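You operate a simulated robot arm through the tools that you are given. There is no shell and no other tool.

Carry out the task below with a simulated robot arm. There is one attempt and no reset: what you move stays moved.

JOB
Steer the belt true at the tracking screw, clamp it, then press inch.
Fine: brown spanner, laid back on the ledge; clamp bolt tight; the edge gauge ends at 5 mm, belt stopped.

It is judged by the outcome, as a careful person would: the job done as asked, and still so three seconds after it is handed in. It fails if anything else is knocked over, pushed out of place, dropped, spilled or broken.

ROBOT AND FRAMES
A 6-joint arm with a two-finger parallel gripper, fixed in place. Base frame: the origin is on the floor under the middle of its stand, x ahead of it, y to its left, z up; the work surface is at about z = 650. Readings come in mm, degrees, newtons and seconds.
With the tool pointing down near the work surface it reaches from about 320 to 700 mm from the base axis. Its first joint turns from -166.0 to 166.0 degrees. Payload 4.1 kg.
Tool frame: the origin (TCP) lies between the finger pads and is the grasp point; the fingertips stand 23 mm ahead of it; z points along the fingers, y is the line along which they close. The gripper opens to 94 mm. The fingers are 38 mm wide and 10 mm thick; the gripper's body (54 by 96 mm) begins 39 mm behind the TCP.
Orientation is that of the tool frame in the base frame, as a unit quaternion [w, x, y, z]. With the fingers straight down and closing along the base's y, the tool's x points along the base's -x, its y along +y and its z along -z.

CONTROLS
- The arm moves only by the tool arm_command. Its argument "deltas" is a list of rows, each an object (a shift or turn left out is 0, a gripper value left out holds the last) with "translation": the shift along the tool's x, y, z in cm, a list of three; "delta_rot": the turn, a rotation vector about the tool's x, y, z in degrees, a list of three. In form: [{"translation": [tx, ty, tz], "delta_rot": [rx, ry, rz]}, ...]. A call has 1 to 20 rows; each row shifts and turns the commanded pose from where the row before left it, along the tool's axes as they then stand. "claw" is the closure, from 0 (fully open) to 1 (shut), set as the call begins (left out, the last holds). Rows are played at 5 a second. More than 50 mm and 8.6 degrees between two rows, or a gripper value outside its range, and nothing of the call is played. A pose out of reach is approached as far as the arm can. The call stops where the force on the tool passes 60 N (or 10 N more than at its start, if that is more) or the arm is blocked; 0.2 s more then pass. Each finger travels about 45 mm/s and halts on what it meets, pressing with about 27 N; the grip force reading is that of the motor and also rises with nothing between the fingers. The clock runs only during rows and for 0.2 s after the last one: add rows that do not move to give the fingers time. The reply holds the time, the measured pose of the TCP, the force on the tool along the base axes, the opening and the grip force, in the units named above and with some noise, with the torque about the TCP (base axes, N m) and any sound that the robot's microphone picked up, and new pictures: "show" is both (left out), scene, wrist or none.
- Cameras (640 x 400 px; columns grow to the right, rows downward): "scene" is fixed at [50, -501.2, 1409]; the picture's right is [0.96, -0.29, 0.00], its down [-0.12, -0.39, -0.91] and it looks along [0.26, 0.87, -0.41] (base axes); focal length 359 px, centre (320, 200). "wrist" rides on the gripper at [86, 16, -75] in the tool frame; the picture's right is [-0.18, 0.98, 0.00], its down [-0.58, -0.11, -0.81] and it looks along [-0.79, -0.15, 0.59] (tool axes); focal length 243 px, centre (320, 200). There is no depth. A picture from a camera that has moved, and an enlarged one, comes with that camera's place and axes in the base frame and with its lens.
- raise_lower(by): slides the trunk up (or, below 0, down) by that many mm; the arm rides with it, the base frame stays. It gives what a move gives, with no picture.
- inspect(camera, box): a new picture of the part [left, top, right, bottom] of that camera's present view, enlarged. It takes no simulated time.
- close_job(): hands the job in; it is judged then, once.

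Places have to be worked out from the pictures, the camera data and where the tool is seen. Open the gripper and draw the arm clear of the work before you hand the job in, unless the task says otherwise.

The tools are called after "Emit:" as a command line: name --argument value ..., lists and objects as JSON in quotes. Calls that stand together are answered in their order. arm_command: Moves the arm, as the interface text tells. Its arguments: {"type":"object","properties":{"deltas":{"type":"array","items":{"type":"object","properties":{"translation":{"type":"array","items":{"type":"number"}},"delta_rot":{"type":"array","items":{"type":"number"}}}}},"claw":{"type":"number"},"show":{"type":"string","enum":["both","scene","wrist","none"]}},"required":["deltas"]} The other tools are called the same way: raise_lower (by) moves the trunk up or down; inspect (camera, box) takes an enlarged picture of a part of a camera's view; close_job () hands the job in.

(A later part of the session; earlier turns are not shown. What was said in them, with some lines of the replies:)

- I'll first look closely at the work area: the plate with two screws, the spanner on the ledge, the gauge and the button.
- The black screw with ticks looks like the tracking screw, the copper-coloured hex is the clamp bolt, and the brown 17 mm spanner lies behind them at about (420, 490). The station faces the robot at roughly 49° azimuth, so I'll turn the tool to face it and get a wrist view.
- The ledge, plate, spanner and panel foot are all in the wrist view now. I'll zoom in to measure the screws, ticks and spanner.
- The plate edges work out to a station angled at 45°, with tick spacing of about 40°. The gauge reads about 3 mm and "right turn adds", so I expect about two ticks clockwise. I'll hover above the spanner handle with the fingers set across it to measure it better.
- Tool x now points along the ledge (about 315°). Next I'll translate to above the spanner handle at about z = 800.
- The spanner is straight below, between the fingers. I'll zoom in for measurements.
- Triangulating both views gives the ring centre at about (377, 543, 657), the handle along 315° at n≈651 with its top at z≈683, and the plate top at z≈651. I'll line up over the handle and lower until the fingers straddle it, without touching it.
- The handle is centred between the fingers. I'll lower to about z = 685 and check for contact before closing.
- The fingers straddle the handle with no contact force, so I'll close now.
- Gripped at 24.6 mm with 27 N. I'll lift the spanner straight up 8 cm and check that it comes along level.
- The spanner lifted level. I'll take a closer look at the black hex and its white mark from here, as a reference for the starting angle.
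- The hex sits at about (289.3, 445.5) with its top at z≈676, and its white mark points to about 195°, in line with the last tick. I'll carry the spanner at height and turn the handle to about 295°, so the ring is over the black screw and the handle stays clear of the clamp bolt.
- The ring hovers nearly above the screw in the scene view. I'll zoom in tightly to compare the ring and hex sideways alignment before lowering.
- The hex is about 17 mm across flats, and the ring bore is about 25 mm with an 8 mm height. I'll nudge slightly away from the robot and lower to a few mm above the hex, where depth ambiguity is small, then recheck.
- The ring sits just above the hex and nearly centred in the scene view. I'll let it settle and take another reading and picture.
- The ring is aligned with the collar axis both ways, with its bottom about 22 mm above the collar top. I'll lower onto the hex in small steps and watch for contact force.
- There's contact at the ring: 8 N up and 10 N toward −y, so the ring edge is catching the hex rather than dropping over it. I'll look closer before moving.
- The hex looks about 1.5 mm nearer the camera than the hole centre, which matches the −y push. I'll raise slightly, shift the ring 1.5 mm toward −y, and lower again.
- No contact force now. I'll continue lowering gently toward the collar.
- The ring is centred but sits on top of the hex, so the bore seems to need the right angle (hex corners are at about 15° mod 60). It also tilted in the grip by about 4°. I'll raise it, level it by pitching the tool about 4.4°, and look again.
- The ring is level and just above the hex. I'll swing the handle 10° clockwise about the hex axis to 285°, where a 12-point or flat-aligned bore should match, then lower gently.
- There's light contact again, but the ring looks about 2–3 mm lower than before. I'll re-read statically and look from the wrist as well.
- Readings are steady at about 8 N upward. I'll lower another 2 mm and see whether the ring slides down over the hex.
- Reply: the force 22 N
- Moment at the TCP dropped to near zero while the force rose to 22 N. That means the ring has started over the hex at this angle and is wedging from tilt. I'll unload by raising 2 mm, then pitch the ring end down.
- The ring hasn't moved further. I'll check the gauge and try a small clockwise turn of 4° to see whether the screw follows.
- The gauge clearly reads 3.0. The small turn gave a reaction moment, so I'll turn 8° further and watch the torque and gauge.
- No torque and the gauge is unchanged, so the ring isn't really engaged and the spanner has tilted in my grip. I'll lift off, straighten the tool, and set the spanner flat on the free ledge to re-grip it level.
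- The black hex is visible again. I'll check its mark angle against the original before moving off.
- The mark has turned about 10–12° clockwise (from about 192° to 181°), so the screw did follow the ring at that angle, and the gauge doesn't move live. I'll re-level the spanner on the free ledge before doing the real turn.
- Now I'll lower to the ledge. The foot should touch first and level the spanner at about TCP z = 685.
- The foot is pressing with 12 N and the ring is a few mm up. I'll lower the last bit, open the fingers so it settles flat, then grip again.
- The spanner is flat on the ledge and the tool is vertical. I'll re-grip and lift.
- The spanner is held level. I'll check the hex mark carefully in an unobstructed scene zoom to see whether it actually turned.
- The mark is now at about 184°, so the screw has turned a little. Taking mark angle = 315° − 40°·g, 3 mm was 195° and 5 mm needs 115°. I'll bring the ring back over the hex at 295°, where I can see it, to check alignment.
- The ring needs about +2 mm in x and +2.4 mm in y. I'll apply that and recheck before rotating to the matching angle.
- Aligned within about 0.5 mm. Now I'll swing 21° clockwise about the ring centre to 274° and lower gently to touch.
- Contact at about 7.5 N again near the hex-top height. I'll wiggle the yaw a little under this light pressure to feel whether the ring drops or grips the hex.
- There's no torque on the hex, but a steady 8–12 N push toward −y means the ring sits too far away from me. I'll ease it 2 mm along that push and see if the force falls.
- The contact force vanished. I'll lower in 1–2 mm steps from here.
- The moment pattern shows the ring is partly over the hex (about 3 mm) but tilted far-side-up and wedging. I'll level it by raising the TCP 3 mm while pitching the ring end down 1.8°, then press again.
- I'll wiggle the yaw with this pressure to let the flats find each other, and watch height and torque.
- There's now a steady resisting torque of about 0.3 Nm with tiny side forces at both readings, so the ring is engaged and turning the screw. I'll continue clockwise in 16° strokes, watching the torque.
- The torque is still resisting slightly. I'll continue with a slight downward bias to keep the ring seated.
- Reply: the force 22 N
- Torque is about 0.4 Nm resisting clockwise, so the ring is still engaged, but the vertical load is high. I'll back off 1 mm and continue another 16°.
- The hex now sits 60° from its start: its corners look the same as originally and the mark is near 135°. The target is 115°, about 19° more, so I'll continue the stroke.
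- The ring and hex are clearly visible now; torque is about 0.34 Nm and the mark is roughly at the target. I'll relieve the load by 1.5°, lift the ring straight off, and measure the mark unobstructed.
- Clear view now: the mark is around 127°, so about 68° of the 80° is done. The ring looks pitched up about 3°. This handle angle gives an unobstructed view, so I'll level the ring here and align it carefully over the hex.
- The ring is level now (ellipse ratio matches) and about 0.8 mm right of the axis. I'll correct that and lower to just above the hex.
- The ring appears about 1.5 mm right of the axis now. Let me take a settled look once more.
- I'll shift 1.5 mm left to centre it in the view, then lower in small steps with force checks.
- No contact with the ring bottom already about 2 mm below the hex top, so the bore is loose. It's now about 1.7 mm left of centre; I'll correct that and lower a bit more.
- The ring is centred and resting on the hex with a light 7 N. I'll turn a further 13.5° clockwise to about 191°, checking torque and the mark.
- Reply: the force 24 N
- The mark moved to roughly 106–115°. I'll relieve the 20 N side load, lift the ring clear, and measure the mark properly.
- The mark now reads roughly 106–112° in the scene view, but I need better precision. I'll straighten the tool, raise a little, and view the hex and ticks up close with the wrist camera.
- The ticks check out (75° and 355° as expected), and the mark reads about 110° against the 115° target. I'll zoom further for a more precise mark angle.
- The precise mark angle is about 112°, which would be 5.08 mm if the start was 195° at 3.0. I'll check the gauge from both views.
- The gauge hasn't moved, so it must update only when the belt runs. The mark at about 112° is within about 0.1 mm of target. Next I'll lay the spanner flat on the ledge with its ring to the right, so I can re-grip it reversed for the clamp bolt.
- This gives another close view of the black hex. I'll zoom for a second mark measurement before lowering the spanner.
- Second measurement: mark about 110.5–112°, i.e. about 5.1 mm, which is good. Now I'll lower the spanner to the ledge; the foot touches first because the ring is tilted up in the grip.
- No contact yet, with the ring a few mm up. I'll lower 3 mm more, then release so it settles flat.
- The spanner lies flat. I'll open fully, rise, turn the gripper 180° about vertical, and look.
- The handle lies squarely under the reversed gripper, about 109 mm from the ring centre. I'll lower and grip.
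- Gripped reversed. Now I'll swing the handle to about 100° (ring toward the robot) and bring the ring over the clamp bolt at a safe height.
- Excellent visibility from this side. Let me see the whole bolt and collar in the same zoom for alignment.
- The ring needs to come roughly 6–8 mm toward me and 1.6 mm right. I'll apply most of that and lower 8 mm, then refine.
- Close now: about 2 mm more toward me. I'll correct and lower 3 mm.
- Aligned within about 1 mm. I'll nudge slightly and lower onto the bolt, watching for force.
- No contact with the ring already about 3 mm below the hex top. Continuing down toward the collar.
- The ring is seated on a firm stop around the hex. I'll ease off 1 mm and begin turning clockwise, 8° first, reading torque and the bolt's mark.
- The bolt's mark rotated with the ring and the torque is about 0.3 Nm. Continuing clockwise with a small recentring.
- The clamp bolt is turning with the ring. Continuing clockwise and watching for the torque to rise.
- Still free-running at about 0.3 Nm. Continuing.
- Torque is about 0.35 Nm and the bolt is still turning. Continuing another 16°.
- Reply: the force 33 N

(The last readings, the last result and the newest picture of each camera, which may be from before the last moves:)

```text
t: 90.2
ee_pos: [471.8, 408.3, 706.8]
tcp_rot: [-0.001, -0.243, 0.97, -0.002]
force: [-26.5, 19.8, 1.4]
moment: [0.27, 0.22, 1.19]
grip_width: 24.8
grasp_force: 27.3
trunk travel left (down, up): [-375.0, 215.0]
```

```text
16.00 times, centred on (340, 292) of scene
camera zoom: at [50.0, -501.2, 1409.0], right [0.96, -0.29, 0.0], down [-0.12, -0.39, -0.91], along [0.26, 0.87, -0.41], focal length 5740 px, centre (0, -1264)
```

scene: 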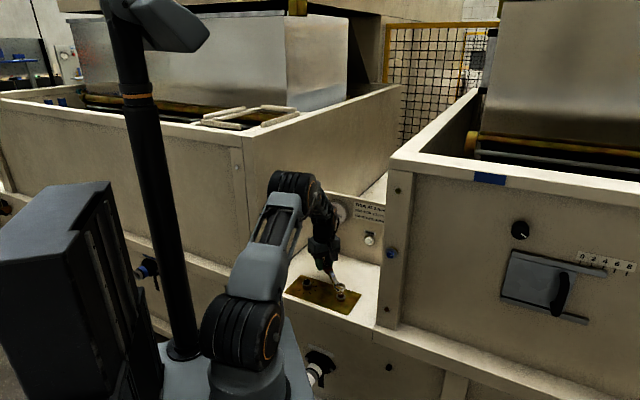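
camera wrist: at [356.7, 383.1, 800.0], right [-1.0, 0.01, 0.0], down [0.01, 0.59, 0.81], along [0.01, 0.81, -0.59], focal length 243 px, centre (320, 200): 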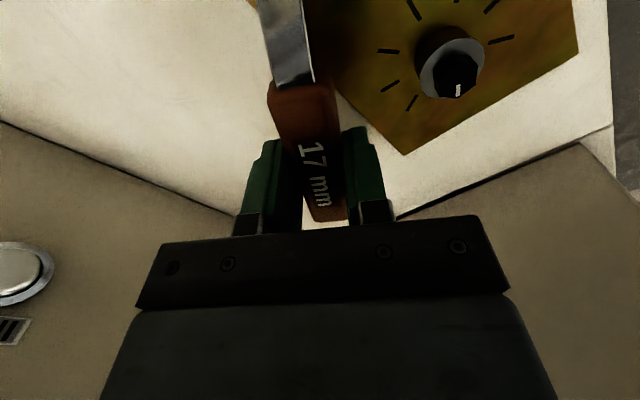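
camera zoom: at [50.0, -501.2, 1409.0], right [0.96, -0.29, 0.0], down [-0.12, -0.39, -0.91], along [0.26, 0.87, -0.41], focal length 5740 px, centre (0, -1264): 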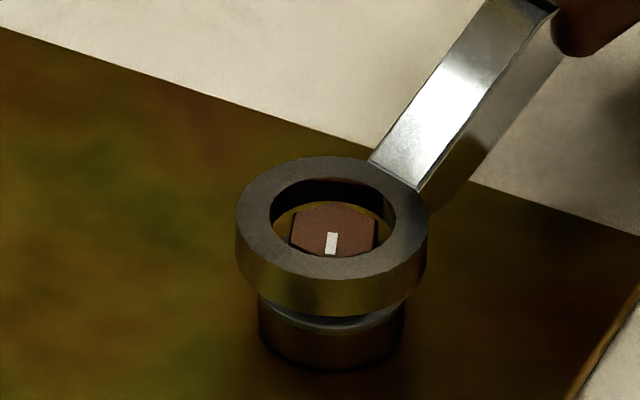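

Torque has jumped to about 4.4 Nm, so the clamp is seating. I'll push 3° more to make sure it's properly tight and watch whether the bolt moves.

Emit:
arm_command --deltas '[{"translation": [0.01, -0.285, 0], "delta_rot": [0, 0, 1.5]}, {"translation": [0.01, -0.285, 0], "delta_rot": [0, 0, 1.5]}, {}]' --show "none"

Emit:
inspect --camera "scene" --box '[325, 281, 355, 302]'

Emit:
inspect --camera "scene" --box '[290, 240, 390, 310]'

```text
t: 91.0
ee_pos: [471.7, 408.1, 707.1]
tcp_rot: [0.0, -0.219, 0.976, 0.0]
force: [-31.9, 39.3, 2.0]
moment: [0.27, 0.48, 1.16]
grip_width: 27.0
grasp_force: 26.5
trunk travel left (down, up): [-375.0, 215.0]
```

```text
16.00 times, centred on (340, 292) of scene
camera zoom: at [50.0, -501.2, 1409.0], right [0.96, -0.29, 0.0], down [-0.12, -0.39, -0.91], along [0.26, 0.87, -0.41], focal length 5740 px, centre (0, -1264)
```

zoom: 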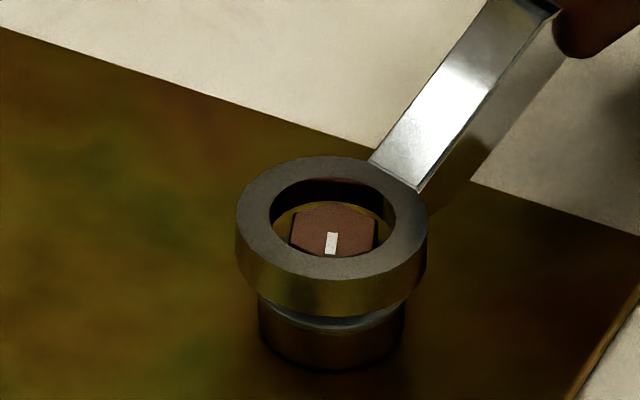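

```text
5.71 times, centred on (340, 275) of scene
camera zoom: at [50.0, -501.2, 1409.0], right [0.96, -0.29, 0.0], down [-0.12, -0.39, -0.91], along [0.26, 0.87, -0.41], focal length 2050 px, centre (206, -229)
```

zoom: 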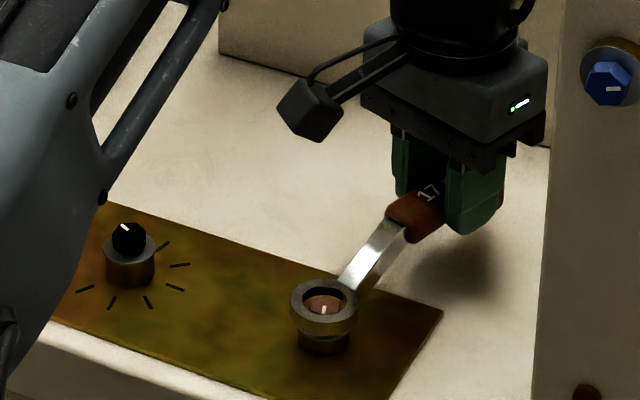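

At about 6.5 Nm the bolt doesn't move any further, so it's tight. I'll relax the handle gently back to zero torque without loosening it.

Emit:
arm_command --deltas '[{"translation": [0.01, 0.285, 0], "delta_rot": [0, 0, -1.5]}, {"translation": [0.01, 0.285, 0], "delta_rot": [0, 0, -1.5]}, {"translation": [0.02, 0.38, 0], "delta_rot": [0, 0, -2]}, {"translation": [0.02, 0.38, 0], "delta_rot": [0, 0, -2]}, {}]' --show "none"

Emit:
inspect --camera "scene" --box '[325, 281, 355, 302]'

```text
t: 92.2
ee_pos: [470.0, 411.9, 707.6]
tcp_rot: [0.0, -0.276, 0.961, -0.002]
force: [3.7, 8.1, -0.9]
moment: [0.17, -0.22, -0.86]
grip_width: 24.8
grasp_force: 27.0
trunk travel left (down, up): [-375.0, 215.0]
```

```text
16.00 times, centred on (340, 292) of scene
camera zoom: at [50.0, -501.2, 1409.0], right [0.96, -0.29, 0.0], down [-0.12, -0.39, -0.91], along [0.26, 0.87, -0.41], focal length 5740 px, centre (0, -1264)
```

zoom: 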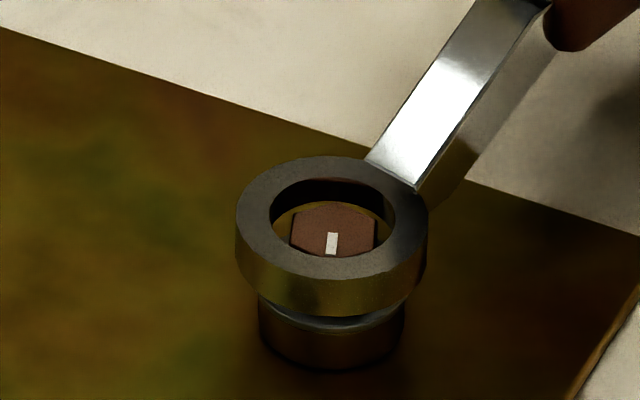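

Mark unchanged and torque near zero. Now I'll lift the ring straight off the bolt.

Emit:
arm_command --deltas '[{"translation": [0.0, -0.19, 0], "delta_rot": [0, 0, 1.0]}, {"translation": [0, 0, -0.6]}, {"translation": [0, 0, -0.8]}, {"translation": [0, 0, -1.6]}, {"translation": [0, 0, -2.5]}, {}]' --show "scene"

Emit:
inspect --camera "scene" --box '[325, 281, 355, 302]'

Emit:
inspect --camera "scene" --box '[295, 267, 325, 288]'

```text
t: 93.6
ee_pos: [471.0, 411.0, 759.6]
tcp_rot: [-0.001, -0.268, 0.964, -0.002]
force: [1.0, -0.4, -0.6]
moment: [-0.03, -0.03, -0.01]
grip_width: 24.6
grasp_force: 27.1
trunk travel left (down, up): [-375.0, 215.0]
```

scene: 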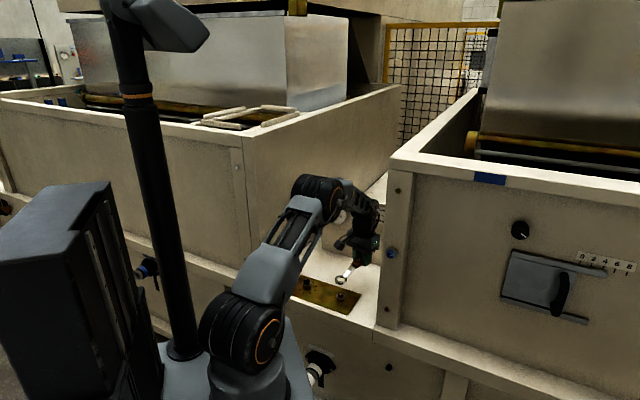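

```text
16.00 times, centred on (340, 292) of scene
camera zoom: at [50.0, -501.2, 1409.0], right [0.96, -0.29, 0.0], down [-0.12, -0.39, -0.91], along [0.26, 0.87, -0.41], focal length 5740 px, centre (0, -1264)
```

zoom: 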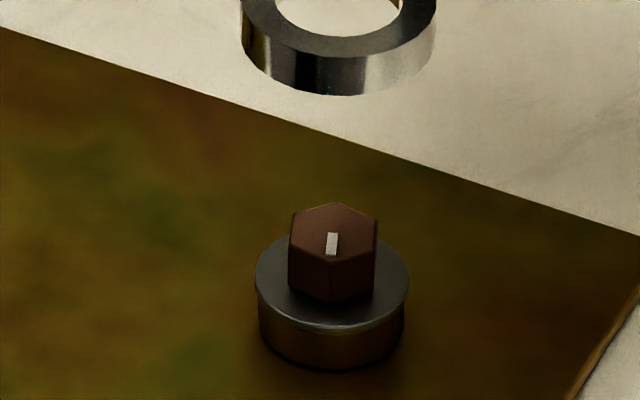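

```text
16.00 times, centred on (310, 278) of scene
camera zoom: at [50.0, -501.2, 1409.0], right [0.96, -0.29, 0.0], down [-0.12, -0.39, -0.91], along [0.26, 0.87, -0.41], focal length 5740 px, centre (480, -1040)
```

zoom: 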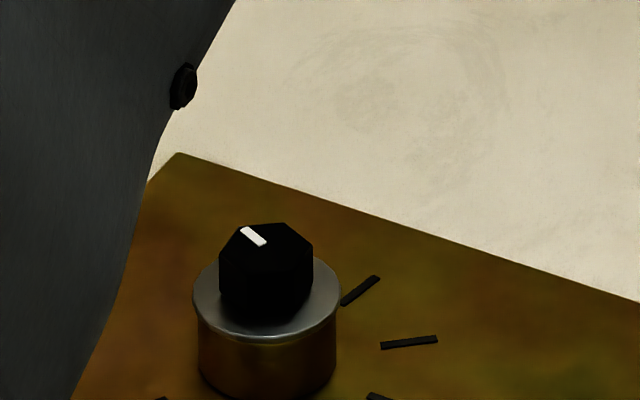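

Clamp tight; the tracking mark is unchanged. Now I'll return the spanner to its original spot and orientation on the ledge.

Emit:
arm_command --deltas '[{"delta_rot": [0, 0, 7.6]}, {"delta_rot": [0, 0, 7.6]}, {"delta_rot": [0, 0, 7.6]}, {"delta_rot": [0, 0, 7.6]}, {"delta_rot": [0, 0, 7.6]}, {"delta_rot": [0, 0, 7.6]}, {"delta_rot": [0, 0, 7.6]}, {"delta_rot": [0, 0, 7.6]}, {"delta_rot": [0, 0, 7.6]}, {"delta_rot": [0, 0, 7.6]}, {"translation": [2.55, 1.35, 0]}, {"translation": [2.55, 1.35, 0]}, {}, {}]'

Emit:
inspect --camera "scene" --box '[300, 225, 390, 295]'

```text
t: 96.6
ee_pos: [454.2, 463.3, 762.1]
tcp_rot: [0.0, 0.382, 0.924, -0.002]
force: [0.0, 0.0, -0.7]
moment: [0.0, 0.0, 0.04]
grip_width: 24.6
grasp_force: 26.6
trunk travel left (down, up): [-375.0, 215.0]
camera wrist: at [403.1, 536.8, 835.5], right [0.82, 0.57, 0.0], down [0.33, -0.49, 0.81], along [0.46, -0.67, -0.59], focal length 243 px, centre (320, 200)
```

scene: 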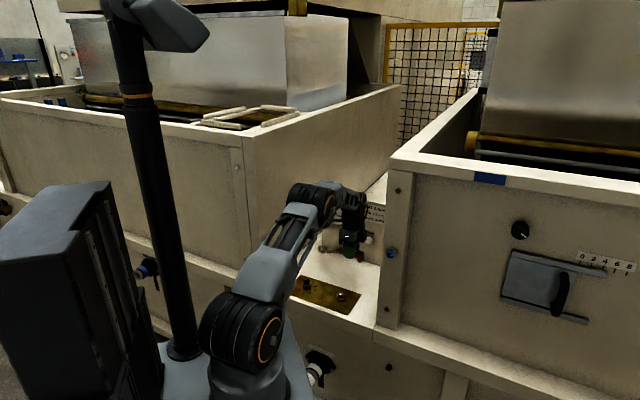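
wrist: 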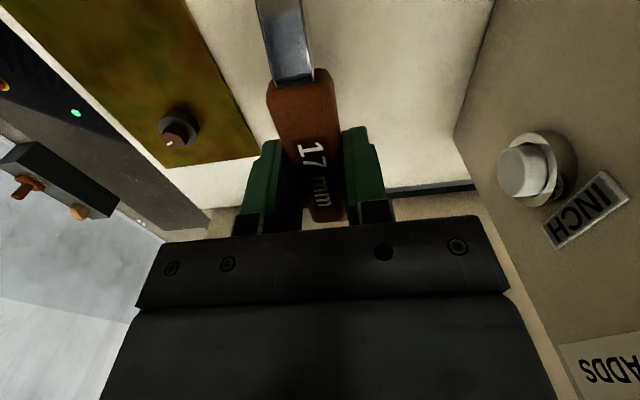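

```text
5.71 times, centred on (345, 260) of scene
camera zoom: at [50.0, -501.2, 1409.0], right [0.96, -0.29, 0.0], down [-0.12, -0.39, -0.91], along [0.26, 0.87, -0.41], focal length 2050 px, centre (177, -143)
```

zoom: 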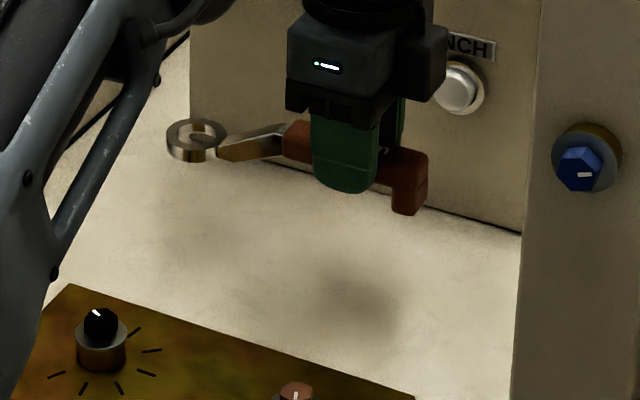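

The spanner is over its original place. I'll lower it to the ledge.

Emit:
arm_command --deltas '[{"translation": [0, 0, 3]}, {"translation": [0, 0, 2.5]}, {"translation": [0, 0, 1.2]}, {"translation": [0, 0, 0.5]}, {}]' --show "none"

Emit:
inspect --camera "scene" --box '[310, 235, 380, 290]'

```text
t: 97.8
ee_pos: [453.0, 465.8, 689.4]
tcp_rot: [0.001, 0.384, 0.923, -0.001]
force: [0.2, 0.0, -1.2]
moment: [-0.02, -0.03, 0.01]
grip_width: 24.5
grasp_force: 26.5
trunk travel left (down, up): [-375.0, 215.0]
```

```text
7.27 times, centred on (345, 262) of scene
camera zoom: at [50.0, -501.2, 1409.0], right [0.96, -0.29, 0.0], down [-0.12, -0.39, -0.91], along [0.26, 0.87, -0.41], focal length 2609 px, centre (138, -254)
```

zoom: 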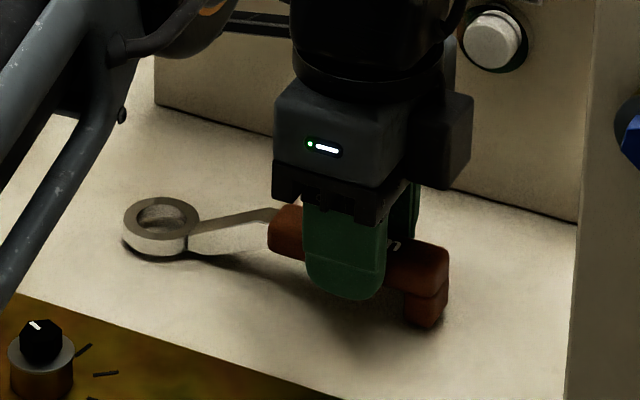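

Just above the ledge. I'll lower the last few mm until it touches, then open.

Emit:
arm_command --deltas '[{"translation": [0, 0, 0.15]}, {"translation": [0, 0, 0.15]}, {"translation": [0, 0, 0.1]}, {}]' --show "none"

Emit:
arm_command --deltas '[{}, {}, {}, {}, {}, {}]' --claw 0.0 --show "none"

Emit:
inspect --camera "scene" --box '[310, 235, 380, 290]'

```text
t: 98.8
ee_pos: [453.0, 464.9, 685.7]
tcp_rot: [0.0, 0.382, 0.924, 0.0]
force: [0.4, -0.1, -0.5]
moment: [-0.02, -0.03, -0.04]
grip_width: 24.6
grasp_force: 26.5
trunk travel left (down, up): [-375.0, 215.0]
```

```text
t: 100.2
ee_pos: [453.1, 465.8, 685.7]
tcp_rot: [0.0, 0.383, 0.924, -0.001]
force: [0.7, -0.3, -0.8]
moment: [-0.01, 0.0, -0.03]
grip_width: 94.4
grasp_force: 0.0
trunk travel left (down, up): [-375.0, 215.0]
```

```text
7.27 times, centred on (345, 262) of scene
camera zoom: at [50.0, -501.2, 1409.0], right [0.96, -0.29, 0.0], down [-0.12, -0.39, -0.91], along [0.26, 0.87, -0.41], focal length 2609 px, centre (138, -254)
```

zoom: 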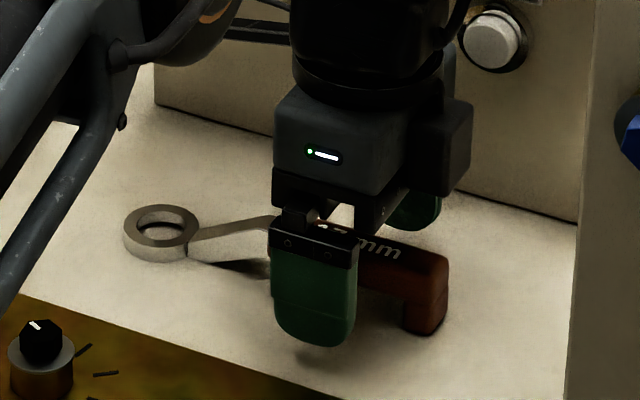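

The spanner is flat in its original place and the gripper is open. I'll rise clear, close the fingers, and tilt the tool toward the panel to press INCH (button face at about (538, 512, 757)).

Emit:
arm_command --deltas '[{"translation": [0, 0, -2]}, {"translation": [0, 0, -3]}, {"translation": [0, 0, -4]}, {"translation": [0, 0, -4]}, {"translation": [0, 0, -3.5]}, {}]' --show "scene"

Emit:
inspect --camera "scene" --box '[290, 230, 390, 310]'

```text
t: 101.6
ee_pos: [453.5, 469.1, 852.8]
tcp_rot: [0.0, 0.383, 0.924, -0.002]
force: [-1.1, 0.1, -0.8]
moment: [-0.01, -0.01, 0.02]
grip_width: 94.1
grasp_force: 0.2
trunk travel left (down, up): [-375.0, 215.0]
```

scene: 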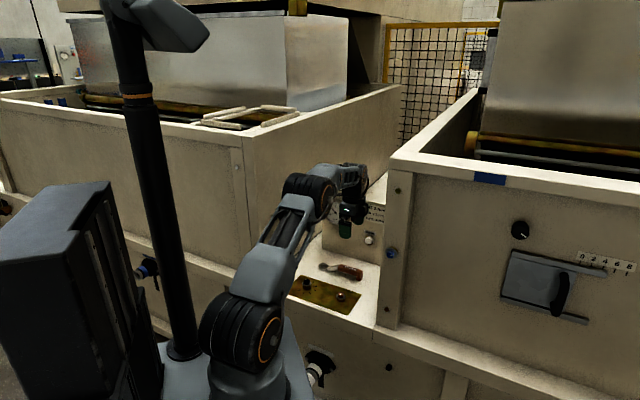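

```text
5.00 times, centred on (340, 270) of scene
camera zoom: at [50.0, -501.2, 1409.0], right [0.96, -0.29, 0.0], down [-0.12, -0.39, -0.91], along [0.26, 0.87, -0.41], focal length 1794 px, centre (220, -150)
```

zoom: 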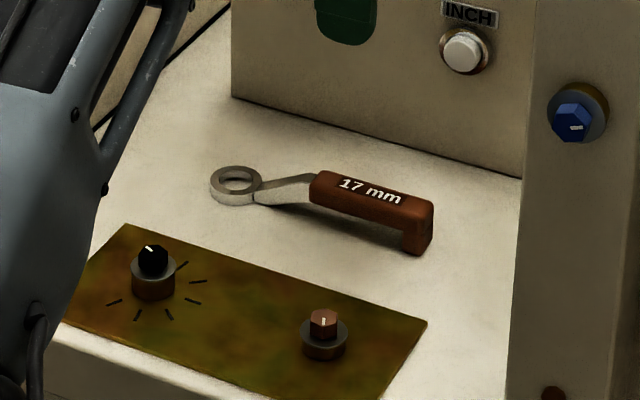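

The spanner lies as it started. Now I'll close the fingers and tilt the tool toward the panel.

Emit:
arm_command --deltas '[{"delta_rot": [-8.1, 0, 0]}, {"delta_rot": [-8.1, 0, 0]}, {"delta_rot": [-8.1, 0, 0]}, {"delta_rot": [-8.1, 0, 0]}, {"delta_rot": [-8.1, 0, 0]}, {"delta_rot": [-8.1, 0, 0]}, {"delta_rot": [-8.1, 0, 0]}, {"delta_rot": [-8.3, 0, 0]}, {}, {}]' --claw 1.0

```text
t: 103.8
ee_pos: [453.4, 486.4, 864.5]
tcp_rot: [0.122, 0.329, 0.847, 0.399]
force: [0.0, 0.8, -0.6]
moment: [-0.01, 0.02, 0.0]
grip_width: 0.2
grasp_force: 26.5
out of reach, approached as far as the arm can: row 6, 7, 8
trunk travel left (down, up): [-375.0, 215.0]
camera wrist: at [360.9, 506.5, 929.7], right [0.59, 0.34, 0.73], down [0.01, -0.91, 0.41], along [0.81, -0.23, -0.54], focal length 243 px, centre (320, 200)
```

scene: 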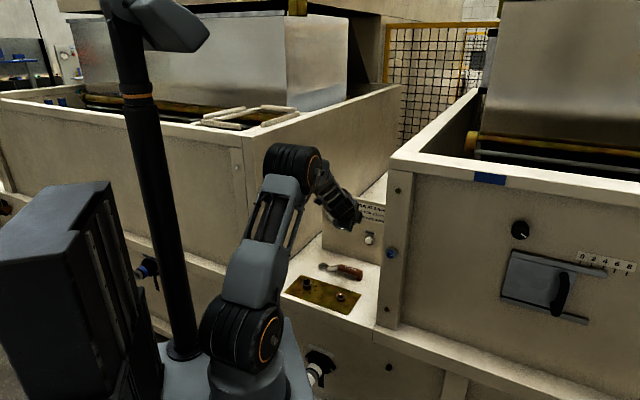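
wrist: 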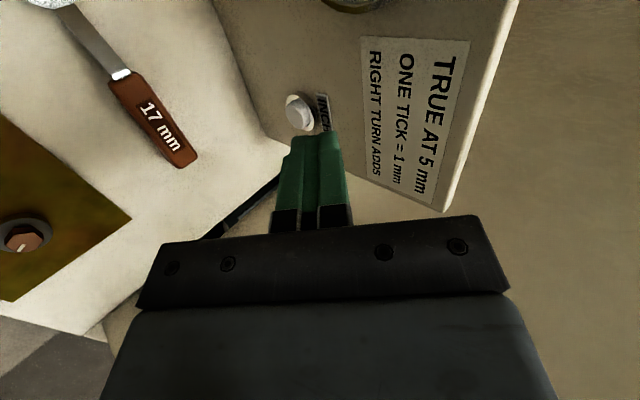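

The wrist only reached about 49° of tilt. That's enough: I'll back off to about 45°, where the fingertip corner still leads, and check the pose.

Emit:
arm_command --deltas '[{"delta_rot": [7, 0, 0]}, {}, {}]' --show "none"

```text
t: 104.6
ee_pos: [462.2, 482.6, 864.8]
tcp_rot: [0.134, 0.341, 0.853, 0.371]
force: [-0.4, 0.5, 0.8]
moment: [-0.02, -0.02, -0.02]
grip_width: 0.0
grasp_force: 27.0
out of reach, approached as far as the arm can: row 1
trunk travel left (down, up): [-375.0, 215.0]
```

Emit:
arm_command --deltas '[{"delta_rot": [7, 0, 0]}, {"delta_rot": [5, 0, 0]}, {}, {}]' --show "none"

```text
t: 105.6
ee_pos: [454.3, 487.1, 862.4]
tcp_rot: [0.067, 0.344, 0.901, 0.254]
force: [-0.7, -0.4, 0.4]
moment: [-0.01, 0.01, 0.04]
grip_width: 0.0
grasp_force: 26.9
trunk travel left (down, up): [-375.0, 215.0]
```

The tilt is now about 31° with a slight yaw error. I'll move down and out to a pre-press position in front of the button (n≈690, z≈772), then correct the orientation to about 38° tilt.

Emit:
arm_command --deltas '[{"translation": [-1.58, -0.86, 2.88]}, {"translation": [-1.58, -0.86, 2.88]}, {"translation": [-1.58, -0.86, 2.88]}, {"delta_rot": [-3.85, -2.4, 0.8]}, {"delta_rot": [-3.85, -2.4, 0.8]}, {}, {}]'

Emit:
inspect --camera "scene" --box '[315, 200, 405, 290]'

```text
t: 107.2
ee_pos: [498.4, 474.3, 773.7]
tcp_rot: [0.124, 0.362, 0.874, 0.301]
force: [-0.3, 0.3, 0.4]
moment: [0.01, -0.01, -0.02]
grip_width: 0.0
grasp_force: 27.3
trunk travel left (down, up): [-375.0, 215.0]
camera wrist: at [414.6, 512.2, 842.1], right [0.68, 0.42, 0.6], down [0.0, -0.82, 0.57], along [0.73, -0.39, -0.56], focal length 243 px, centre (320, 200)
```

scene: 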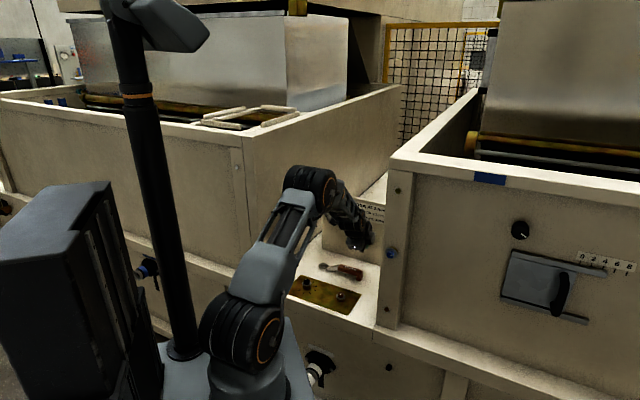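
wrist: 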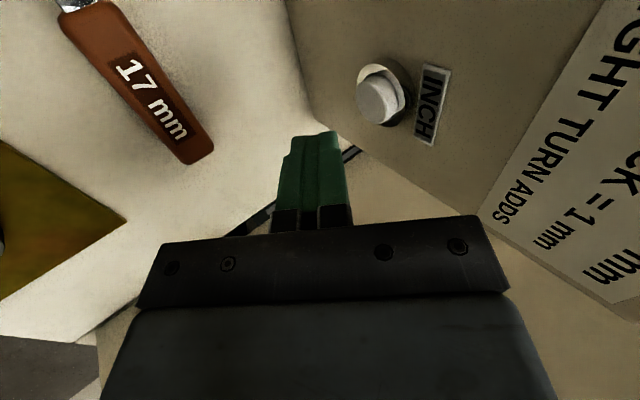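

```text
4.44 times, centred on (360, 245) of scene
camera zoom: at [50.0, -501.2, 1409.0], right [0.96, -0.29, 0.0], down [-0.12, -0.39, -0.91], along [0.26, 0.87, -0.41], focal length 1594 px, centre (142, 0)
```

zoom: 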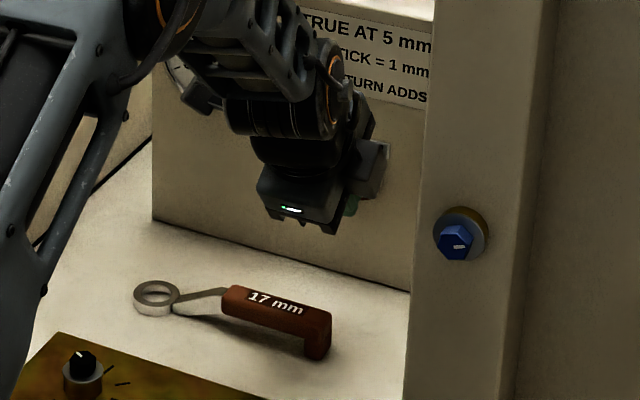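

Well positioned: the fingertip is about 33 mm short of the button at about the right height, spanning e≈0–36 around it. I'll advance 28 mm toward it first.

Emit:
arm_command --deltas '[{"translation": [0.1, -0.185, 0.237]}, {"translation": [0, 1.1, 0.86]}, {"translation": [0, 1.1, 0.86]}, {}, {}]'

Emit:
inspect --camera "scene" --box '[315, 190, 405, 280]'

```text
t: 108.4
ee_pos: [518.2, 496.2, 769.9]
tcp_rot: [0.123, 0.362, 0.874, 0.3]
force: [0.2, -0.2, 0.5]
moment: [-0.03, -0.04, 0.0]
grip_width: 0.0
grasp_force: 27.0
trunk travel left (down, up): [-375.0, 215.0]
camera wrist: at [433.9, 533.4, 839.1], right [0.68, 0.42, 0.6], down [0.0, -0.82, 0.57], along [0.73, -0.39, -0.56], focal length 243 px, centre (320, 200)
```

scene: 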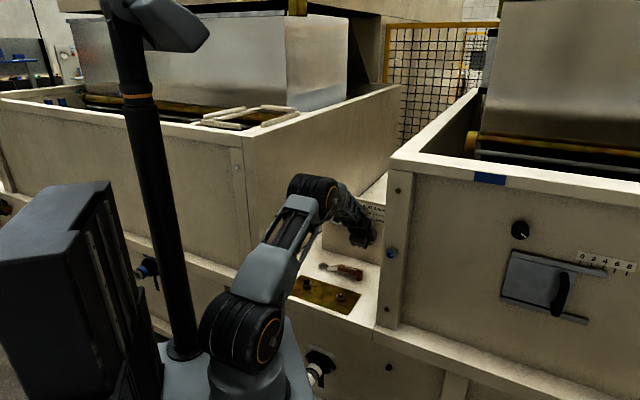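
wrist: 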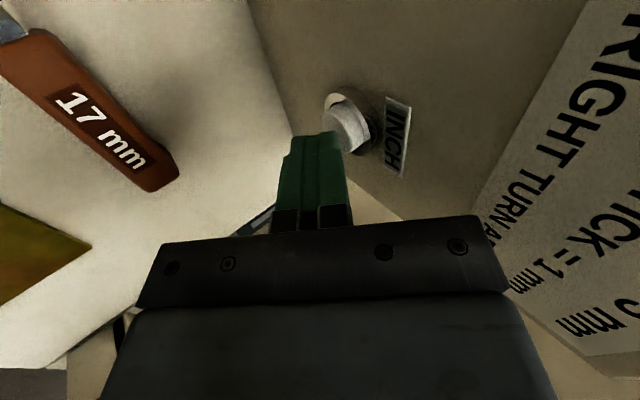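

```text
4.44 times, centred on (360, 235) of scene
camera zoom: at [50.0, -501.2, 1409.0], right [0.96, -0.29, 0.0], down [-0.12, -0.39, -0.91], along [0.26, 0.87, -0.41], focal length 1594 px, centre (142, 44)
```

zoom: 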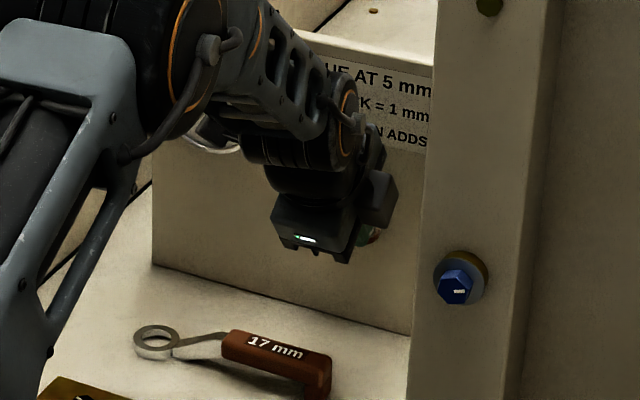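

The tip is a few mm from the button. I'll press in small steps and watch force and sound.

Emit:
arm_command --deltas '[{"translation": [0, 0.158, 0.123]}, {"translation": [0, 0.158, 0.123]}, {"translation": [0, 0.158, 0.123]}, {}]' --show "wrist"

```text
t: 109.4
ee_pos: [522.3, 499.0, 771.0]
tcp_rot: [0.123, 0.363, 0.874, 0.301]
force: [0.3, -0.6, 1.0]
moment: [0.0, 0.04, -0.01]
grip_width: 0.0
grasp_force: 26.6
trunk travel left (down, up): [-375.0, 215.0]
camera wrist: at [437.9, 536.9, 840.6], right [0.68, 0.42, 0.6], down [0.0, -0.82, 0.57], along [0.73, -0.39, -0.56], focal length 243 px, centre (320, 200)
```

wrist: 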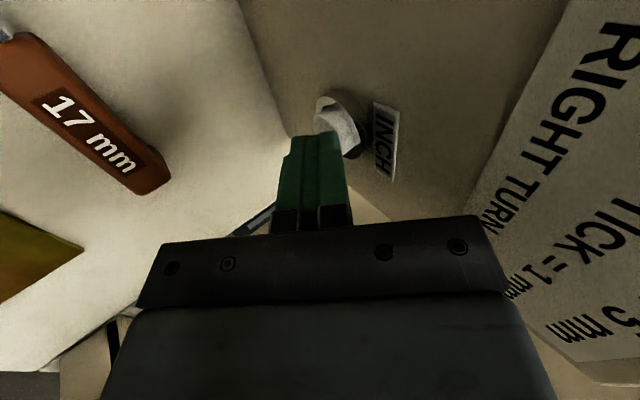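

Emit:
arm_command --deltas '[{"translation": [0, 0.158, 0.123]}, {"translation": [0, 0.158, 0.123]}, {}]' --show "wrist"

Emit:
inspect --camera "wrist" --box '[260, 70, 420, 190]'

```text
t: 110.2
ee_pos: [526.7, 502.9, 771.1]
tcp_rot: [0.123, 0.362, 0.874, 0.301]
force: [-2.5, -0.3, -0.7]
moment: [-0.01, 0.05, 0.05]
grip_width: 0.1
grasp_force: 27.0
trunk travel left (down, up): [-375.0, 215.0]
heard: click
camera wrist: at [440.9, 539.7, 840.6], right [0.68, 0.42, 0.6], down [0.0, -0.82, 0.57], along [0.73, -0.39, -0.56], focal length 243 px, centre (320, 200)
```

wrist: 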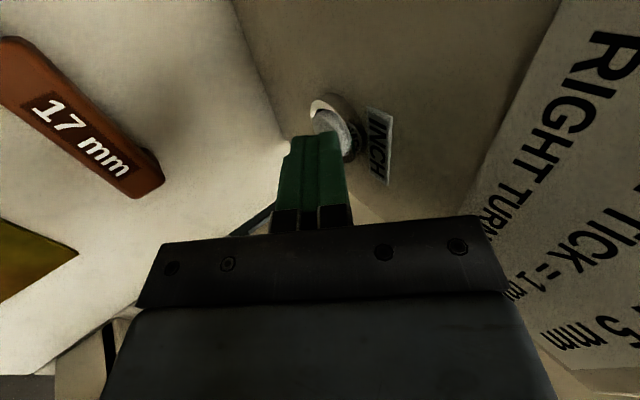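

```text
3.33 times, centred on (340, 130) of wrist
camera zoom: at [440.9, 539.7, 840.6], right [0.68, 0.42, 0.6], down [0.0, -0.82, 0.57], along [0.73, -0.39, -0.56], focal length 809 px, centre (253, 433)
```

zoom: 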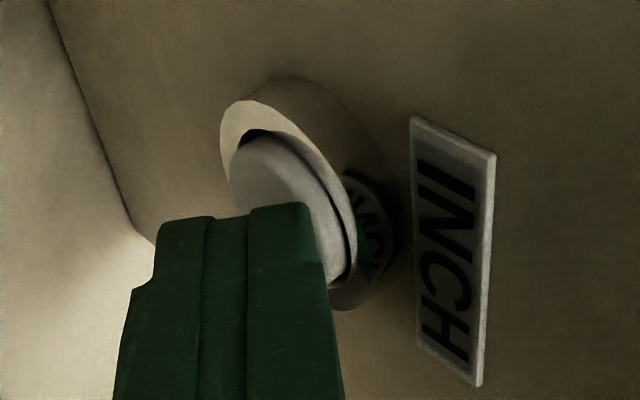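

A click was heard: the button pressed. I'll check the gauge while holding for a moment.

Emit:
inspect --camera "scene" --box '[318, 190, 378, 230]'

Emit:
arm_command --deltas '[{}, {}, {}]' --show "scene"

Emit:
inspect --camera "scene" --box '[318, 190, 378, 230]'

```text
10.00 times, centred on (348, 210) of scene
camera zoom: at [50.0, -501.2, 1409.0], right [0.96, -0.29, 0.0], down [-0.12, -0.39, -0.91], along [0.26, 0.87, -0.41], focal length 3587 px, centre (40, 100)
```

zoom: 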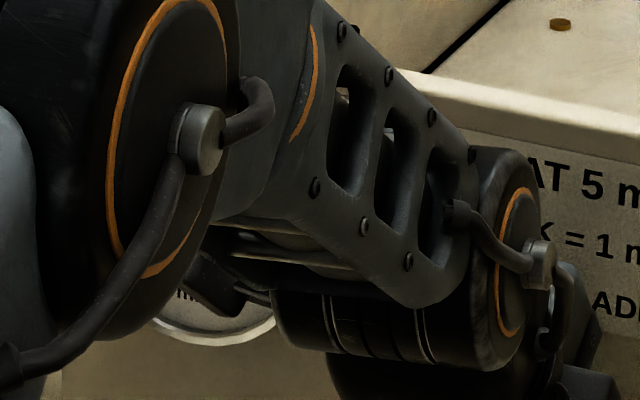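

```text
t: 111.0
ee_pos: [526.5, 502.1, 771.5]
tcp_rot: [0.124, 0.362, 0.874, 0.3]
force: [-2.9, -0.4, -1.0]
moment: [-0.05, 0.08, 0.09]
grip_width: 0.0
grasp_force: 27.2
trunk travel left (down, up): [-375.0, 215.0]
```

scene: 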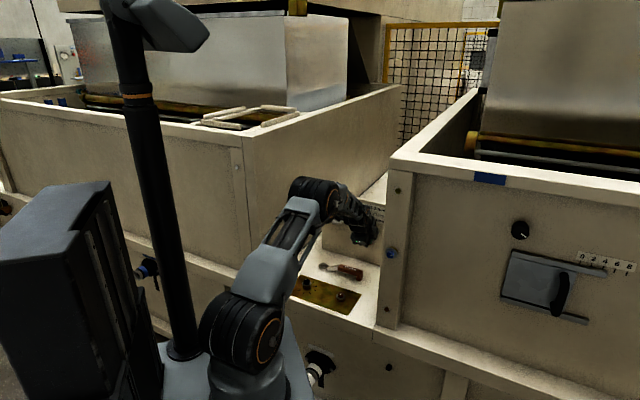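

```text
10.00 times, centred on (348, 210) of scene
camera zoom: at [50.0, -501.2, 1409.0], right [0.96, -0.29, 0.0], down [-0.12, -0.39, -0.91], along [0.26, 0.87, -0.41], focal length 3587 px, centre (40, 100)
```

zoom: 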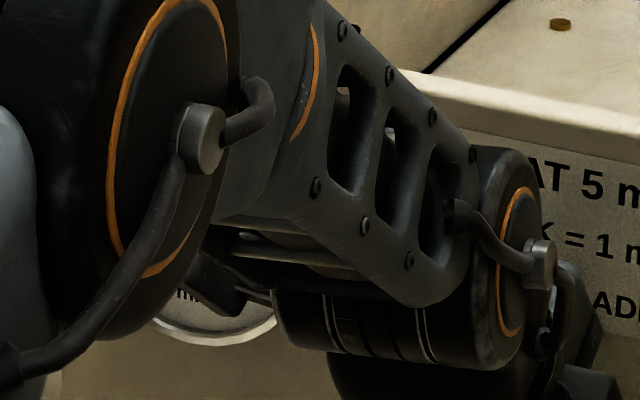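

The arm hides the gauge. I'll release the button by backing straight off 4 cm and then move up and away to read it.

Emit:
arm_command --deltas '[{"translation": [0, -0.8, -0.62]}, {"translation": [0, -1.2, -0.92]}, {"translation": [0, -1.2, -0.92]}, {"translation": [0, 0, -3]}, {"translation": [0, 0, -4]}, {"translation": [0, 0, -4]}, {"translation": [0, -1, -4]}, {}, {}]'

Emit:
inspect --camera "scene" --box '[318, 190, 378, 230]'

```text
t: 113.0
ee_pos: [429.7, 401.5, 882.1]
tcp_rot: [0.124, 0.361, 0.874, 0.3]
force: [0.2, -0.3, 0.5]
moment: [0.01, 0.01, 0.03]
grip_width: 0.0
grasp_force: 26.7
trunk travel left (down, up): [-375.0, 215.0]
camera wrist: at [344.2, 439.8, 951.6], right [0.68, 0.42, 0.6], down [0.0, -0.82, 0.57], along [0.73, -0.39, -0.56], focal length 243 px, centre (320, 200)
```

scene: 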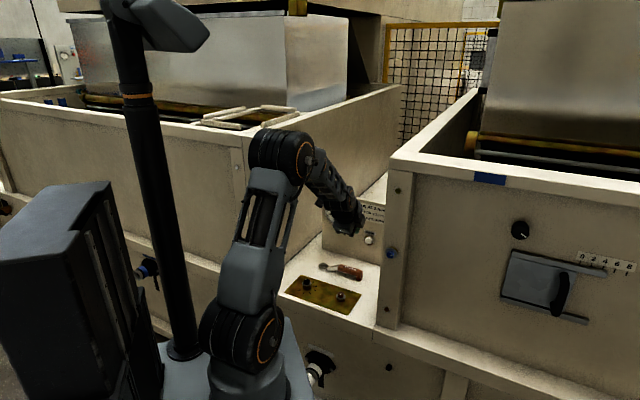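
wrist: 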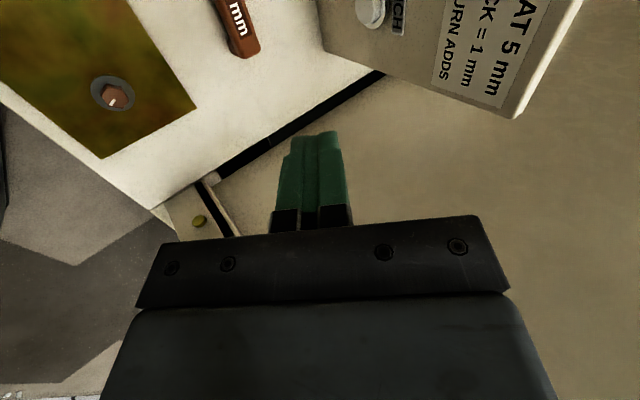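

```text
10.00 times, centred on (348, 210) of scene
camera zoom: at [50.0, -501.2, 1409.0], right [0.96, -0.29, 0.0], down [-0.12, -0.39, -0.91], along [0.26, 0.87, -0.41], focal length 3587 px, centre (40, 100)
```

zoom: 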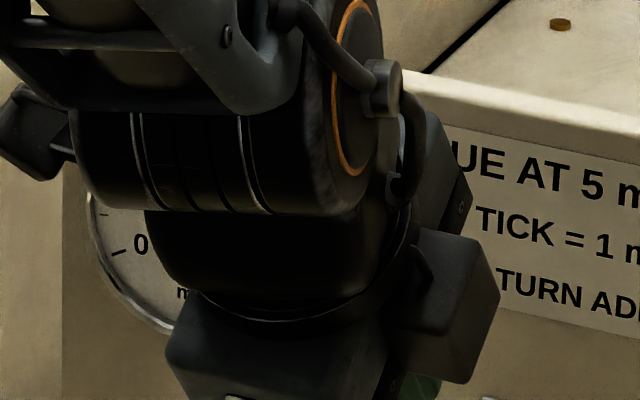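

The arm still covers the dial. I'll straighten the tool and draw back to the first observation spot.

Emit:
arm_command --deltas '[{"delta_rot": [7.6, 0, 0]}, {"delta_rot": [7.6, 0, 0]}, {"delta_rot": [7.6, 0, 0]}, {"delta_rot": [7.6, 0, 0]}, {"delta_rot": [7.6, 0, 0]}, {"translation": [1.16, -4.0, -0.4]}, {"translation": [1.16, -4.0, -0.4]}, {"translation": [1.16, -4.0, -0.4]}, {"translation": [1.16, -4.0, -0.4]}, {"translation": [1.16, -4.0, -0.4]}, {}]' --show "scene"

Emit:
inspect --camera "scene" --box '[318, 190, 378, 230]'

```text
t: 115.4
ee_pos: [246.1, 296.8, 902.8]
tcp_rot: [-0.001, 0.384, 0.923, -0.001]
force: [-0.2, -0.5, 0.6]
moment: [0.0, -0.04, -0.01]
grip_width: 0.1
grasp_force: 26.8
trunk travel left (down, up): [-375.0, 215.0]
```

scene: 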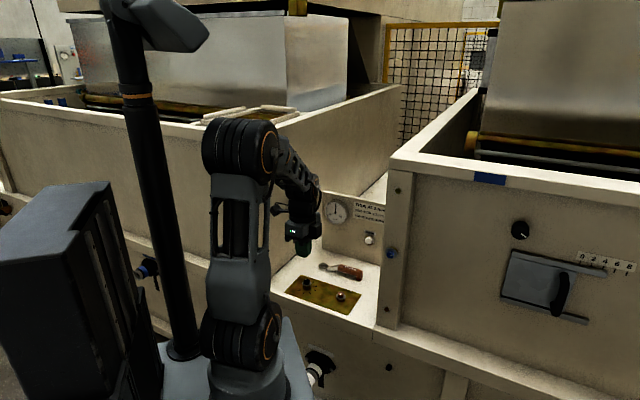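

```text
10.00 times, centred on (348, 210) of scene
camera zoom: at [50.0, -501.2, 1409.0], right [0.96, -0.29, 0.0], down [-0.12, -0.39, -0.91], along [0.26, 0.87, -0.41], focal length 3587 px, centre (40, 100)
```

zoom: 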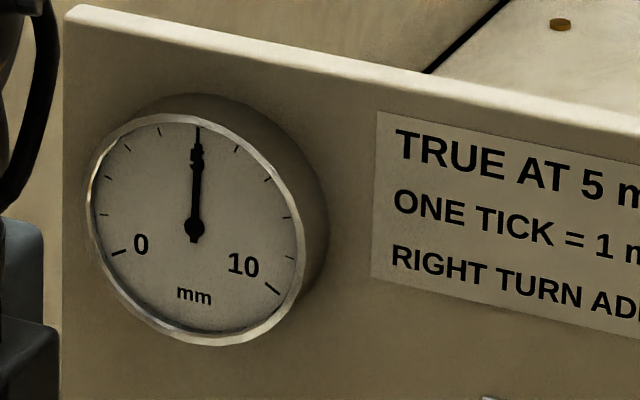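

The gauge now reads right at 5 mm. I'll wait a moment and re-check that the needle is steady and everything else is in place.

Emit:
arm_command --deltas '[{}, {}, {}, {}, {}, {}, {}, {}, {}, {}, {}, {}, {}, {}, {}]' --claw 0.0 --show "scene"

Emit:
inspect --camera "scene" --box '[322, 195, 352, 225]'

Emit:
inspect --camera "scene" --box '[280, 200, 400, 320]'

```text
t: 118.6
ee_pos: [245.8, 297.9, 903.0]
tcp_rot: [0.0, 0.383, 0.924, 0.0]
force: [-0.3, -0.1, 0.3]
moment: [0.01, 0.0, -0.02]
grip_width: 94.2
grasp_force: 0.0
trunk travel left (down, up): [-375.0, 215.0]
```

scene: 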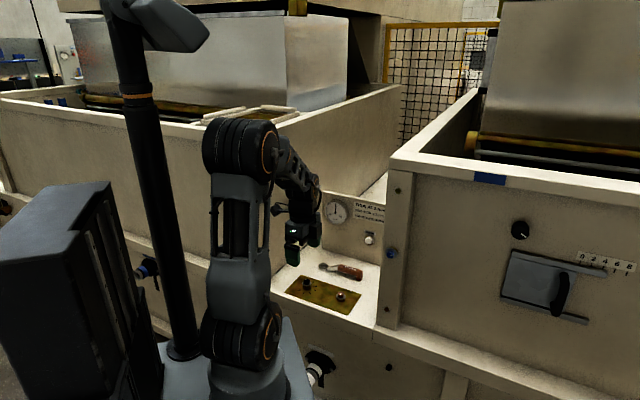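

```text
13.33 times, centred on (337, 210) of scene
camera zoom: at [50.0, -501.2, 1409.0], right [0.96, -0.29, 0.0], down [-0.12, -0.39, -0.91], along [0.26, 0.87, -0.41], focal length 4783 px, centre (93, 67)
```

zoom: 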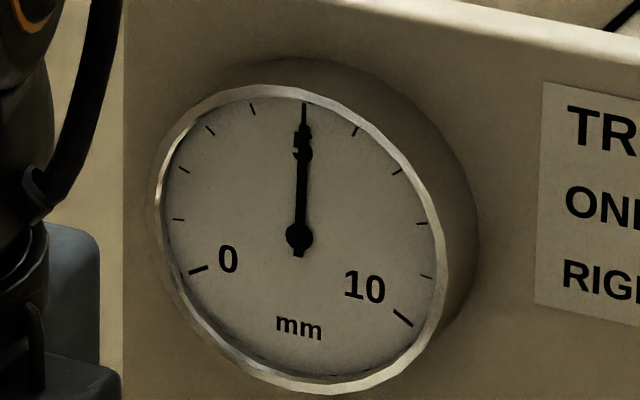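

```text
3.33 times, centred on (340, 260) of scene
camera zoom: at [50.0, -501.2, 1409.0], right [0.96, -0.29, 0.0], down [-0.12, -0.39, -0.91], along [0.26, 0.87, -0.41], focal length 1196 px, centre (253, 0)
```

zoom: 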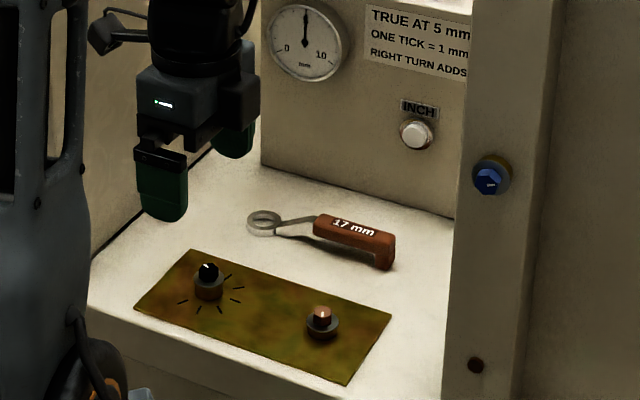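

The needle is steady at 5 mm and no further sound has been heard, so the belt has stopped. The clamp bolt is tight, the brown spanner is back on the ledge, and the gripper is open and clear. I'm handing the job in.

Emit:
close_job

```text
The job is handed in.
```

The belt is steered true, clamped and inched, and the job is handed in.

- **Gauge:** the edge gauge went from 3 mm to 5 mm after I pressed inch. The needle stayed there for about three seconds and no belt sound was heard. By the screw's mark the setting is about 5.1 mm; the dial shows no visible offset from 5.
- **Clamp bolt:** it is tight. It stopped turning, and I loaded it to about 6.5 Nm with no further movement.
- **Spanner:** the brown 17 mm spanner is back on the ledge in its original spot.
- **Arm:** the gripper is open and clear of the work. I saw nothing else moved or knocked over in the final pictures.

The spanner ring did not seat cleanly on the tracking screw at first. I turned the screw in several strokes and set the spanner down on the ledge twice in between to re-grip it.
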